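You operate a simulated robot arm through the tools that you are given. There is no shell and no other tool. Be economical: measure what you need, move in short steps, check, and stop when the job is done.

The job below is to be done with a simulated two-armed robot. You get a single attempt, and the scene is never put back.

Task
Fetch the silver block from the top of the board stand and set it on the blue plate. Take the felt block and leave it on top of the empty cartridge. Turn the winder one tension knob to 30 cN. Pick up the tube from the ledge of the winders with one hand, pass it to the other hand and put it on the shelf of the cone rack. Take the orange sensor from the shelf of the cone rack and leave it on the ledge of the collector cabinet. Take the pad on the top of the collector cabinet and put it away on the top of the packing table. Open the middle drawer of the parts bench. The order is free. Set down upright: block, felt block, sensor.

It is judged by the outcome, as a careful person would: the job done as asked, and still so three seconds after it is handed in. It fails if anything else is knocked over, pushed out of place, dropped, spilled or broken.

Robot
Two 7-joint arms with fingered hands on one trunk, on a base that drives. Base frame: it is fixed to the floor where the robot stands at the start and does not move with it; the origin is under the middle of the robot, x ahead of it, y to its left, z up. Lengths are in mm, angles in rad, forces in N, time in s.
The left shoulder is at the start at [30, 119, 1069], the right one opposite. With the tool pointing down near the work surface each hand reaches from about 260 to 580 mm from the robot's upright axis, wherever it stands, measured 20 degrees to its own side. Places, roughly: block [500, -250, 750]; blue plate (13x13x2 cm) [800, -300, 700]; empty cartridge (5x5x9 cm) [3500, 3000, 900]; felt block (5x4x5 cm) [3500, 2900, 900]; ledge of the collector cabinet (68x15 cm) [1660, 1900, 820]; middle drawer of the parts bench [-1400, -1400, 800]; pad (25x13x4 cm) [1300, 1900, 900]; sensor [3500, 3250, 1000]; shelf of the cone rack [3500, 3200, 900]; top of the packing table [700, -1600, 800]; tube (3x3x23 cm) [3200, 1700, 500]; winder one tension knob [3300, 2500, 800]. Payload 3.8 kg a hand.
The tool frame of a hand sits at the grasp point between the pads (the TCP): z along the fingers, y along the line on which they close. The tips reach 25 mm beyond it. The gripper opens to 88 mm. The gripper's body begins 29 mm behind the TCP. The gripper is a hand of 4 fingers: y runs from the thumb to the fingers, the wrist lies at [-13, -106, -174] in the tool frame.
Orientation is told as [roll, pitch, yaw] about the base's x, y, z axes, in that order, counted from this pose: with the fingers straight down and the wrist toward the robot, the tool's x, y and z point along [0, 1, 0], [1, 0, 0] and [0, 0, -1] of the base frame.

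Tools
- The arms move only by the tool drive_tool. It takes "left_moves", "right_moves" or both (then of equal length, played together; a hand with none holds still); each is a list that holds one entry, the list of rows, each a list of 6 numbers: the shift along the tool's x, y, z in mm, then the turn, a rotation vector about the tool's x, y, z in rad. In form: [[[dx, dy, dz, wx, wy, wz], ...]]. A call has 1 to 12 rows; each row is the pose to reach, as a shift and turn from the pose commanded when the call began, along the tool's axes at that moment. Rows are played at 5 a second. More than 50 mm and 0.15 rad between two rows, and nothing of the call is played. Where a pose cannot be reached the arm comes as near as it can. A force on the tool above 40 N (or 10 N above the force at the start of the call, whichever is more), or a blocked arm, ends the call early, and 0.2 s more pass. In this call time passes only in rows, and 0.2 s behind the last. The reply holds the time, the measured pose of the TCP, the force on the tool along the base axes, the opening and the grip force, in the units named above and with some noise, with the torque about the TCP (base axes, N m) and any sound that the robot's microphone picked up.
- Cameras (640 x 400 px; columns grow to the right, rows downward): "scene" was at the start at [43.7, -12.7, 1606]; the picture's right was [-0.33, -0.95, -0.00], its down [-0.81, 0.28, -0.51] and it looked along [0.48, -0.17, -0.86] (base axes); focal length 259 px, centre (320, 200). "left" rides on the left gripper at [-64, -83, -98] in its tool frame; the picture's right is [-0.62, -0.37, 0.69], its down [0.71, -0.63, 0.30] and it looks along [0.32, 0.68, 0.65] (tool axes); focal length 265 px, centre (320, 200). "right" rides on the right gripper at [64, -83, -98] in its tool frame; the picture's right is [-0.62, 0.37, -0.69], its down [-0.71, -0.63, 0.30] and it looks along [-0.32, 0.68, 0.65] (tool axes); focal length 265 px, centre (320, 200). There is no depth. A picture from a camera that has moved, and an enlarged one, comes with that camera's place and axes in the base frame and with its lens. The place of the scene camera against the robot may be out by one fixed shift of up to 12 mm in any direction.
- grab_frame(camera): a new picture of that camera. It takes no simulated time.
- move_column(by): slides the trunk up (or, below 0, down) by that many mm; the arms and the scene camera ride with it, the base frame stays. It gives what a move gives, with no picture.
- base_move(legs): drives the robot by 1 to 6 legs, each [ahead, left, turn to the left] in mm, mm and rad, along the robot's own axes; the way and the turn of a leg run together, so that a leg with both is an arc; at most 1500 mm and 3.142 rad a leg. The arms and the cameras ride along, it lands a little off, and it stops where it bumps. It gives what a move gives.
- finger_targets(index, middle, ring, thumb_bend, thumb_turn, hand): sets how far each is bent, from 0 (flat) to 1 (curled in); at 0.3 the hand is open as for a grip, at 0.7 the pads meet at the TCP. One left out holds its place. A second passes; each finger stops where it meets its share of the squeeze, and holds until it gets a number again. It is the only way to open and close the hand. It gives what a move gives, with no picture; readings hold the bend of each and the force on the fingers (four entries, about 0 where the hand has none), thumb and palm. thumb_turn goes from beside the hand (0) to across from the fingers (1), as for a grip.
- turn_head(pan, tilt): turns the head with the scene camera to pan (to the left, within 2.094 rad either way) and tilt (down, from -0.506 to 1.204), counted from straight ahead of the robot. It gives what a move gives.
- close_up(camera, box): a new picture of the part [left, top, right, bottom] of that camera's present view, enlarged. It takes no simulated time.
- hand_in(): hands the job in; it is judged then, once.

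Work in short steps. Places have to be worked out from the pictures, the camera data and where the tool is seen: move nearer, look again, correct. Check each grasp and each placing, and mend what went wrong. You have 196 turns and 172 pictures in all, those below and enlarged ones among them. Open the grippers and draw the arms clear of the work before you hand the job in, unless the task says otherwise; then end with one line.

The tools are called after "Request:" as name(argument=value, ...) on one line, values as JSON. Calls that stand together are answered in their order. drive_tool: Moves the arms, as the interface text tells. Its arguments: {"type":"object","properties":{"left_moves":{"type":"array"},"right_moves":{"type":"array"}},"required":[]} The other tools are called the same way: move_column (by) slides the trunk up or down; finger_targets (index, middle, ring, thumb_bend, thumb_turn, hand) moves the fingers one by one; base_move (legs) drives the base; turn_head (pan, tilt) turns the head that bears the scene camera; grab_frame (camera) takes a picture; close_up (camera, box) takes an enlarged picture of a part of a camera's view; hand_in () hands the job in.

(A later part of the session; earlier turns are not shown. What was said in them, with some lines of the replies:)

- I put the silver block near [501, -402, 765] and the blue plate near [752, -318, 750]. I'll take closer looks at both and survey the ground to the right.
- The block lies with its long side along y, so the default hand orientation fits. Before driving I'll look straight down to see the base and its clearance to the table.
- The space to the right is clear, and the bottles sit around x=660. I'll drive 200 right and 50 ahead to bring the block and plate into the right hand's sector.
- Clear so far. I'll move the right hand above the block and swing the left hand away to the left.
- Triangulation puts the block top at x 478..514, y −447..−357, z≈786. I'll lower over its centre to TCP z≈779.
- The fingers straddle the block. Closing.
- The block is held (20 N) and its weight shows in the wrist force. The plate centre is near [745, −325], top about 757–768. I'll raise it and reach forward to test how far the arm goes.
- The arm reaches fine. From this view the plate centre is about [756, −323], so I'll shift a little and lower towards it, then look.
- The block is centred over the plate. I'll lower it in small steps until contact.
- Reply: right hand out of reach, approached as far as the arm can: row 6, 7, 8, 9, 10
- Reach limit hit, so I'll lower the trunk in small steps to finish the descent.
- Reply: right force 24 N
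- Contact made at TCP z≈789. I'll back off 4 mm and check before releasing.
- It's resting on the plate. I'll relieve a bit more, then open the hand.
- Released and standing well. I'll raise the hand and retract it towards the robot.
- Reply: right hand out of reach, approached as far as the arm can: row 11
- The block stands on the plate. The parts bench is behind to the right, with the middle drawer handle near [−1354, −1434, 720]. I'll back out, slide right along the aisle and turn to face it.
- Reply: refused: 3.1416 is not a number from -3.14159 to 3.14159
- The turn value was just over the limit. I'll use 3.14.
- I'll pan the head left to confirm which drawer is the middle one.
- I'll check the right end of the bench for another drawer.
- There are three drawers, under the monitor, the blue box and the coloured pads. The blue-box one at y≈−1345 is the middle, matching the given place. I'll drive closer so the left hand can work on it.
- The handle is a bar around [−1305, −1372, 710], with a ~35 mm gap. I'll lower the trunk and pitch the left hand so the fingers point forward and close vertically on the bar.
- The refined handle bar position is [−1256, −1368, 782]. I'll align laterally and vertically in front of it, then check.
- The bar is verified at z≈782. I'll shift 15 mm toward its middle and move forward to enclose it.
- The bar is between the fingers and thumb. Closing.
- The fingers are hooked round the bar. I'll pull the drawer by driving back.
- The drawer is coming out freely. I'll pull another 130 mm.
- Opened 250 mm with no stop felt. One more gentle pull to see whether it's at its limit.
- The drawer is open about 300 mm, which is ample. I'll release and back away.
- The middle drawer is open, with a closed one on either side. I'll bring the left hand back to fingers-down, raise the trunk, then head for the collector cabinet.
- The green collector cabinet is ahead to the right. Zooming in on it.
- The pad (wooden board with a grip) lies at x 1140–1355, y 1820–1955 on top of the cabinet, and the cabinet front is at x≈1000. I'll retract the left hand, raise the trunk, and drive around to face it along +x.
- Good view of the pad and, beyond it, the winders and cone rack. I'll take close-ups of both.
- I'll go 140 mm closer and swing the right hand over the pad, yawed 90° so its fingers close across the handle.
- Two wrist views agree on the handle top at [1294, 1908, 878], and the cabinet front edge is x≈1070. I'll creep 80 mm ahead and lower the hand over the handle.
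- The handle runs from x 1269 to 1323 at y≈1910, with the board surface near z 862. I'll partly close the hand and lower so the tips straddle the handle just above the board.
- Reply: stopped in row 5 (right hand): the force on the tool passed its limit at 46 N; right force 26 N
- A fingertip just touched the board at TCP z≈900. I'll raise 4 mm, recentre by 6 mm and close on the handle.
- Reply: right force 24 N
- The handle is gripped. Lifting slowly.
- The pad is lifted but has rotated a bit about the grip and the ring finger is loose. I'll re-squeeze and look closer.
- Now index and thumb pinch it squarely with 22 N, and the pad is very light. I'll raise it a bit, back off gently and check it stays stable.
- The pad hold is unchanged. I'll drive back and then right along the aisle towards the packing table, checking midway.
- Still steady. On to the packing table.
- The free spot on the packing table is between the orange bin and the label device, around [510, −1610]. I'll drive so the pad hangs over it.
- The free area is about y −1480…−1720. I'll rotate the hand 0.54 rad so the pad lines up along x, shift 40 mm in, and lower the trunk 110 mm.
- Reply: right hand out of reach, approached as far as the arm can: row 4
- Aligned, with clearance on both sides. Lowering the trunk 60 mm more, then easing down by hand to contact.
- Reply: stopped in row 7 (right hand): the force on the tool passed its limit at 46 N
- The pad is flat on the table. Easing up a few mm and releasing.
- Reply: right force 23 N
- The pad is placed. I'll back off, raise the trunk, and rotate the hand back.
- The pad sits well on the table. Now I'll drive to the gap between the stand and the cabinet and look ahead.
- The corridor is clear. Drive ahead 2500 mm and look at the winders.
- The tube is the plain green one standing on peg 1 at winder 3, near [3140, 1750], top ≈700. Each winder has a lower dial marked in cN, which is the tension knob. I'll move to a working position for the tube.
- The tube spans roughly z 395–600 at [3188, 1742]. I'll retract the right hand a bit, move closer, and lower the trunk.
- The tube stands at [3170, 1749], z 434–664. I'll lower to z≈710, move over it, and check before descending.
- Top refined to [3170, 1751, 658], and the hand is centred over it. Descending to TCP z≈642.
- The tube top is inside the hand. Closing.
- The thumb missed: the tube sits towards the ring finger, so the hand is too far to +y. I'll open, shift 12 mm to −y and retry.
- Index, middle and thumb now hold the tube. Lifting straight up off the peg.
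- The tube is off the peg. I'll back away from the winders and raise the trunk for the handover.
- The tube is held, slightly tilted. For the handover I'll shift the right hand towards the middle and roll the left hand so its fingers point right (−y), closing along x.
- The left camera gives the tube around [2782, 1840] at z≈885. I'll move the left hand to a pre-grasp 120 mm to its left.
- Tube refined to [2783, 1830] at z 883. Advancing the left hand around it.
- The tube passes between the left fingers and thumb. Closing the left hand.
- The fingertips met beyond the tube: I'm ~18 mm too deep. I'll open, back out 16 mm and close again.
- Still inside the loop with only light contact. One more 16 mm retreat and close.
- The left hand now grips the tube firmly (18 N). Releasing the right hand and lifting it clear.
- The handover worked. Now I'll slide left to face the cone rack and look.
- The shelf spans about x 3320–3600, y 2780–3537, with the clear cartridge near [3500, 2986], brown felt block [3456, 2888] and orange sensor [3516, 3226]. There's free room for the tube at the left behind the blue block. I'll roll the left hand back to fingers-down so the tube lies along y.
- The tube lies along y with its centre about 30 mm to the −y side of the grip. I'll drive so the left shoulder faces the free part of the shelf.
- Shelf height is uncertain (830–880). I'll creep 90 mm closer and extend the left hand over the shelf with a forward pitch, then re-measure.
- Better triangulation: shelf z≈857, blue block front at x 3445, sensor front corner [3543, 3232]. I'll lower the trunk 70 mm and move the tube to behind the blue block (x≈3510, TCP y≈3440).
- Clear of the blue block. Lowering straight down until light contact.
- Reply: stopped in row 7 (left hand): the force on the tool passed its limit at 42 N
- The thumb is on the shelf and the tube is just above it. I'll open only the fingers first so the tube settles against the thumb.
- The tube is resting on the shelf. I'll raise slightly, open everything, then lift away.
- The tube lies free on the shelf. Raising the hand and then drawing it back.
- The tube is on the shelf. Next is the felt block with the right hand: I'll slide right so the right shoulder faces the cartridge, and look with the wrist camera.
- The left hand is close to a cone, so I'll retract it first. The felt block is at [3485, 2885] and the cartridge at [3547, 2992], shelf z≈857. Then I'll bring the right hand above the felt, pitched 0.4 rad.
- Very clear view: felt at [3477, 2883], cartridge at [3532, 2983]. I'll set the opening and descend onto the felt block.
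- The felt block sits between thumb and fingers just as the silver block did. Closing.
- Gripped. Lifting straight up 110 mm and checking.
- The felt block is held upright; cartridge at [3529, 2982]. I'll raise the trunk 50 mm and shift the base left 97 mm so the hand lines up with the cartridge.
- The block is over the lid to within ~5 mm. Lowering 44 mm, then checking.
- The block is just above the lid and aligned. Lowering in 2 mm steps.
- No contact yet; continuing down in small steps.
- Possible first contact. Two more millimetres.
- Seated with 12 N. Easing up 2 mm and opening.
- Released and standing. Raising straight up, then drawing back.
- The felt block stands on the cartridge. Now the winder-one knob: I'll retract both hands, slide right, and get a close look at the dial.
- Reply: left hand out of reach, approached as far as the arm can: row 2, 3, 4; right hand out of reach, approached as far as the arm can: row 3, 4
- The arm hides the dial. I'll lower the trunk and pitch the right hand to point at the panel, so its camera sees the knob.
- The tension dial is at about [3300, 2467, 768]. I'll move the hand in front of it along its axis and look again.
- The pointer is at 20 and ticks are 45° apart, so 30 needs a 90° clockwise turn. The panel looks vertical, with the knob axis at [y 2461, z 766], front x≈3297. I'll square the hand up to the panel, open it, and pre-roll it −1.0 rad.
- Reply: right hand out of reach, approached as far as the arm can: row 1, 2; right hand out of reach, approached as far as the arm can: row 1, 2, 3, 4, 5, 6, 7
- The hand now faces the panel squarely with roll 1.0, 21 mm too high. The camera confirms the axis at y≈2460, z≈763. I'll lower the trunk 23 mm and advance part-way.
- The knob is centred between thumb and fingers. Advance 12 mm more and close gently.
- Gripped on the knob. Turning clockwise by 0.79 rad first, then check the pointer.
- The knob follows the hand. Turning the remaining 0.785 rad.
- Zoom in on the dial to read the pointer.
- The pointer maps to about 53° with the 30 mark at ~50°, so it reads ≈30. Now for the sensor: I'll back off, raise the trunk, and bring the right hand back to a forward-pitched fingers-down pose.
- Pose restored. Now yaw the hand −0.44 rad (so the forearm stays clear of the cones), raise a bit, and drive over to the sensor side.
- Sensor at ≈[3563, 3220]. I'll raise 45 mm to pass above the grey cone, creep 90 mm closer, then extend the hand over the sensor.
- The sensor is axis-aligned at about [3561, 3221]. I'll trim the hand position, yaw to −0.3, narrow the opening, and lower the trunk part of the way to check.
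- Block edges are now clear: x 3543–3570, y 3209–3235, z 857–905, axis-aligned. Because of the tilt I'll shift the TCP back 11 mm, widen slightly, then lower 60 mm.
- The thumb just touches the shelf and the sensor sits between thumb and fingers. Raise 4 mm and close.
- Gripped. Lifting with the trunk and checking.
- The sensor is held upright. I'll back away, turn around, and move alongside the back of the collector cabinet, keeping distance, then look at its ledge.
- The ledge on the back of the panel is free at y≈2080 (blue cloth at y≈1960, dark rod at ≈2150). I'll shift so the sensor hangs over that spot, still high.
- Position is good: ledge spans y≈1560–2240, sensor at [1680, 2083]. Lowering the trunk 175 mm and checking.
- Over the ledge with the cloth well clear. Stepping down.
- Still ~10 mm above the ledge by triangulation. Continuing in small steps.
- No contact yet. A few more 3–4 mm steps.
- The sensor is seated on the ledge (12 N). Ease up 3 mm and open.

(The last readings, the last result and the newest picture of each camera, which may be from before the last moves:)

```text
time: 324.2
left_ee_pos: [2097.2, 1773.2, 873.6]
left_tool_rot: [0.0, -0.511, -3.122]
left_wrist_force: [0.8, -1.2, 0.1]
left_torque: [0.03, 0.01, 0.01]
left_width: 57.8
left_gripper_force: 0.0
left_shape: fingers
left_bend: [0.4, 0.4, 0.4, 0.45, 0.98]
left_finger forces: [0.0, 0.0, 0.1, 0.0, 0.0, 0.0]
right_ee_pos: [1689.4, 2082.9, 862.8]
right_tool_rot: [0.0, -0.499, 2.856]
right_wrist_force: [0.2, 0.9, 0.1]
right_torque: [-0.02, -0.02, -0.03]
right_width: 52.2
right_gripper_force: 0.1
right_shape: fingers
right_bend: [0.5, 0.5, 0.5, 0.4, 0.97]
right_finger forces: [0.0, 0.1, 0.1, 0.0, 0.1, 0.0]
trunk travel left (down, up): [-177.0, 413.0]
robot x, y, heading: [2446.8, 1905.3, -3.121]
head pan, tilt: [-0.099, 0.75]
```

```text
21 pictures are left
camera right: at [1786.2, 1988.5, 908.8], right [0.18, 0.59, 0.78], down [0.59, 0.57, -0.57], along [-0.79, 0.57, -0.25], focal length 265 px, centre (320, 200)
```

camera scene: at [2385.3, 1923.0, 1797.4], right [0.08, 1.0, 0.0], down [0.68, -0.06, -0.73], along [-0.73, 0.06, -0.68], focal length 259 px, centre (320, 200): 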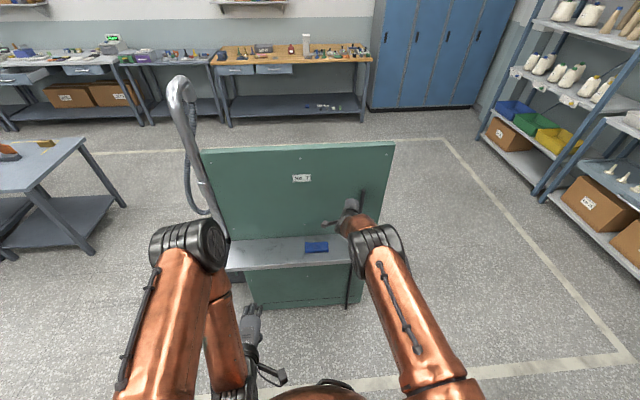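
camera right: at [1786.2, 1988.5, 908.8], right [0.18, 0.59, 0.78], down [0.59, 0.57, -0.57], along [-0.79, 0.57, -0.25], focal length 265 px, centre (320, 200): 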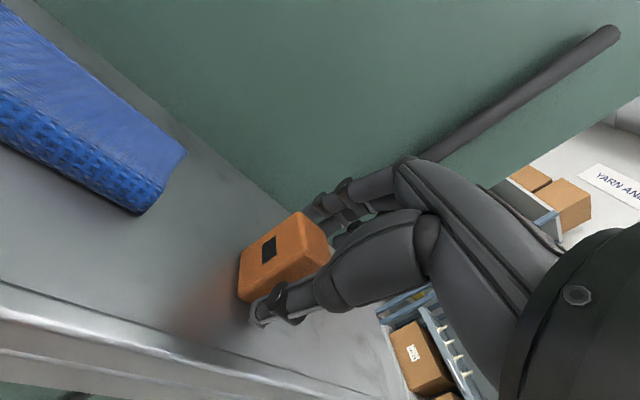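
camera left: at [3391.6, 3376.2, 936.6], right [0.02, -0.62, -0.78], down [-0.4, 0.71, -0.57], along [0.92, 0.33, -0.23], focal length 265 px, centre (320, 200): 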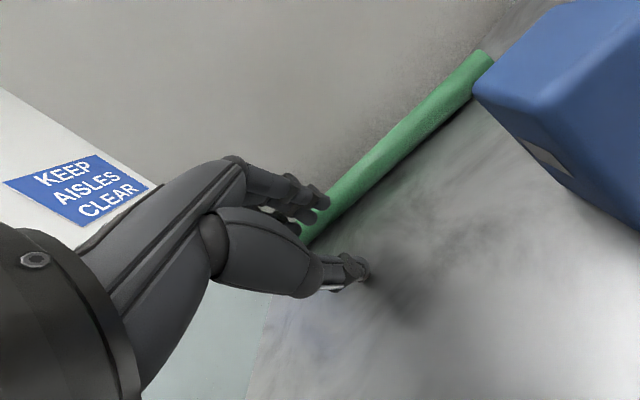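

Released and standing upright. Opening a little more and raising straight up, then backing away.

Request:
finger_targets(hand="right", index=0.4, middle=0.4, ring=0.4, thumb_bend=0.35)

Request:
move_column(by=140)

Request:
grab_frame(camera="right")

```text
time: 325.2
left_ee_pos: [2097.8, 1773.5, 874.4]
left_tool_rot: [0.0, -0.511, -3.122]
left_wrist_force: [-0.3, -0.3, -0.4]
left_torque: [0.0, -0.01, 0.0]
left_width: 57.9
left_gripper_force: 0.1
left_shape: fingers
left_bend: [0.4, 0.4, 0.4, 0.45, 0.98]
left_finger forces: [0.1, 0.0, 0.1, 0.0, 0.0, 0.0]
right_ee_pos: [1690.2, 2084.0, 862.1]
right_tool_rot: [0.001, -0.499, 2.855]
right_wrist_force: [-0.9, -0.2, -0.1]
right_torque: [-0.03, -0.01, 0.0]
right_width: 68.3
right_gripper_force: 0.0
right_shape: fingers
right_bend: [0.4, 0.4, 0.4, 0.35, 0.97]
right_finger forces: [0.0, 0.0, 0.0, 0.0, 0.1, 0.1]
trunk travel left (down, up): [-177.0, 413.0]
robot x, y, heading: [2447.3, 1906.8, -3.127]
head pan, tilt: [-0.099, 0.75]
```

```text
time: 326.9
left_ee_pos: [2095.3, 1773.7, 1013.5]
left_tool_rot: [0.0, -0.512, -3.123]
left_wrist_force: [-0.6, 0.2, -0.3]
left_torque: [-0.01, -0.01, 0.02]
left_width: 57.8
left_gripper_force: 0.0
left_shape: fingers
left_bend: [0.4, 0.4, 0.4, 0.45, 0.98]
left_finger forces: [0.0, 0.0, 0.0, 0.0, 0.1, 0.1]
right_ee_pos: [1689.0, 2083.8, 1002.4]
right_tool_rot: [-0.002, -0.501, 2.858]
right_wrist_force: [-0.9, 0.2, 0.4]
right_torque: [-0.02, -0.05, -0.02]
right_width: 68.3
right_gripper_force: 0.1
right_shape: fingers
right_bend: [0.4, 0.4, 0.4, 0.35, 0.97]
right_finger forces: [0.0, 0.0, 0.0, 0.0, 0.1, 0.1]
trunk travel left (down, up): [-317.0, 273.0]
robot x, y, heading: [2444.5, 1908.2, -3.126]
head pan, tilt: [-0.099, 0.75]
```

```text
20 pictures are left
camera right: at [1786.1, 1988.6, 1048.6], right [0.18, 0.59, 0.78], down [0.59, 0.57, -0.57], along [-0.79, 0.57, -0.25], focal length 265 px, centre (320, 200)
```

right: 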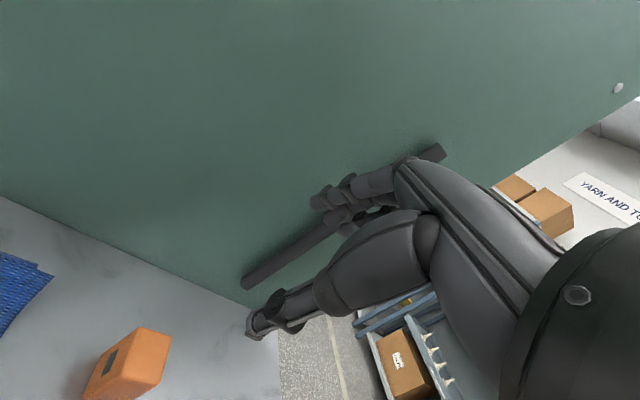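

The sensor stands on the ledge. I'll back off and use the head at full pan to check the rack and dial again.

Request:
base_move(legs=[[-150, 0, 0]])

Request:
turn_head(pan=-2.09, tilt=0.5)

Request:
grab_frame(camera="scene")

```text
time: 328.3
left_ee_pos: [2247.2, 1775.3, 1014.3]
left_tool_rot: [0.001, -0.513, -3.121]
left_wrist_force: [0.2, 0.7, 0.4]
left_torque: [0.01, 0.0, 0.05]
left_width: 57.9
left_gripper_force: 0.0
left_shape: fingers
left_bend: [0.4, 0.4, 0.4, 0.45, 0.98]
left_finger forces: [0.1, 0.0, 0.0, 0.1, 0.0, 0.1]
right_ee_pos: [1838.6, 2084.1, 1004.7]
right_tool_rot: [0.0, -0.502, 2.858]
right_wrist_force: [0.6, -0.2, 0.7]
right_torque: [0.0, 0.01, 0.0]
right_width: 68.5
right_gripper_force: 0.1
right_shape: fingers
right_bend: [0.4, 0.4, 0.4, 0.35, 0.97]
right_finger forces: [0.0, 0.0, 0.1, 0.0, 0.0, 0.1]
trunk travel left (down, up): [-317.0, 273.0]
robot x, y, heading: [2597.0, 1910.5, -3.117]
head pan, tilt: [-0.099, 0.75]
```

```text
time: 330.2
left_ee_pos: [2246.4, 1775.1, 1012.9]
left_tool_rot: [0.0, -0.512, -3.122]
left_wrist_force: [0.5, 1.0, 0.3]
left_torque: [0.0, 0.01, -0.03]
left_width: 57.7
left_gripper_force: 0.0
left_shape: fingers
left_bend: [0.4, 0.4, 0.4, 0.45, 0.98]
left_finger forces: [0.1, 0.0, 0.0, 0.0, 0.1, 0.0]
right_ee_pos: [1839.0, 2084.6, 1002.5]
right_tool_rot: [0.0, -0.497, 2.859]
right_wrist_force: [0.1, 0.3, -0.5]
right_torque: [-0.02, -0.01, 0.01]
right_width: 68.6
right_gripper_force: 0.0
right_shape: fingers
right_bend: [0.4, 0.4, 0.4, 0.35, 0.97]
right_finger forces: [0.0, 0.0, 0.0, 0.0, 0.1, 0.0]
trunk travel left (down, up): [-317.0, 273.0]
robot x, y, heading: [2599.4, 1911.7, -3.121]
head pan, tilt: [-2.089, 0.499]
```

```text
19 pictures are left
camera scene: at [2659.8, 1998.7, 1741.3], right [0.88, -0.48, 0.0], down [-0.23, -0.42, -0.88], along [0.42, 0.77, -0.48], focal length 259 px, centre (320, 200)
```

scene: 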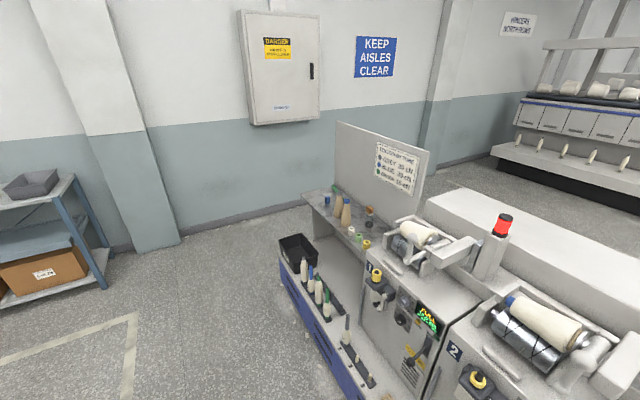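

Request:
close_up(camera="scene", box=[380, 280, 440, 345])

Request:
close_up(camera="scene", box=[300, 170, 400, 260])

```text
6.15 times, centred on (410, 312) of scene
camera zoom: at [2659.8, 1998.7, 1741.3], right [0.88, -0.48, 0.0], down [-0.23, -0.42, -0.88], along [0.42, 0.77, -0.48], focal length 1596 px, centre (-234, -492)
```

zoom: 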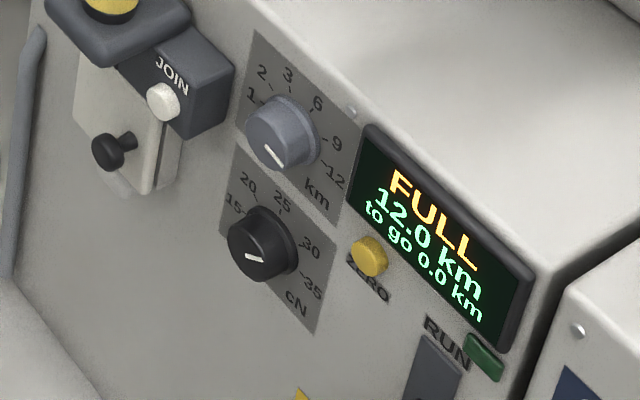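

```text
4.44 times, centred on (350, 215) of scene
camera zoom: at [2659.8, 1998.7, 1741.3], right [0.88, -0.48, 0.0], down [-0.23, -0.42, -0.88], along [0.42, 0.77, -0.48], focal length 1152 px, centre (187, 133)
```

zoom: 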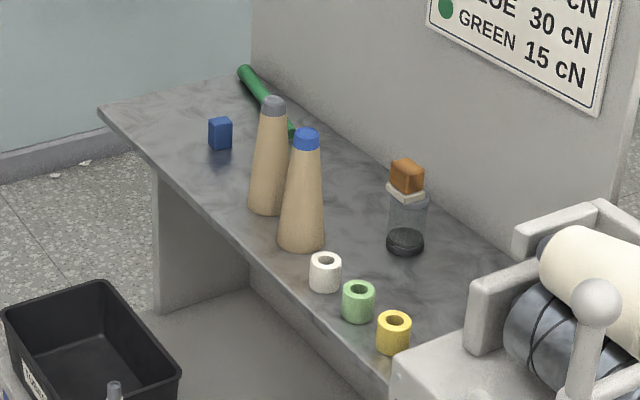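

The dial reads 30 cN (pointer ≈50°, the 30 mark ≈49°). The felt block is on the cartridge, the tube is on the shelf and the cones are undisturbed. Both hands are open and clear, so I'm handing in.

Request:
hand_in()

```text
The job is handed in.
```

All seven tasks are done and handed in: the silver block is on the blue plate, the felt block is on the empty cartridge, the winder one tension knob is at 30 cN, the tube was passed from the right hand to the left and put on the cone rack shelf, the orange sensor is on the collector cabinet ledge, the pad is on the packing table, and the middle drawer of the parts bench is open.
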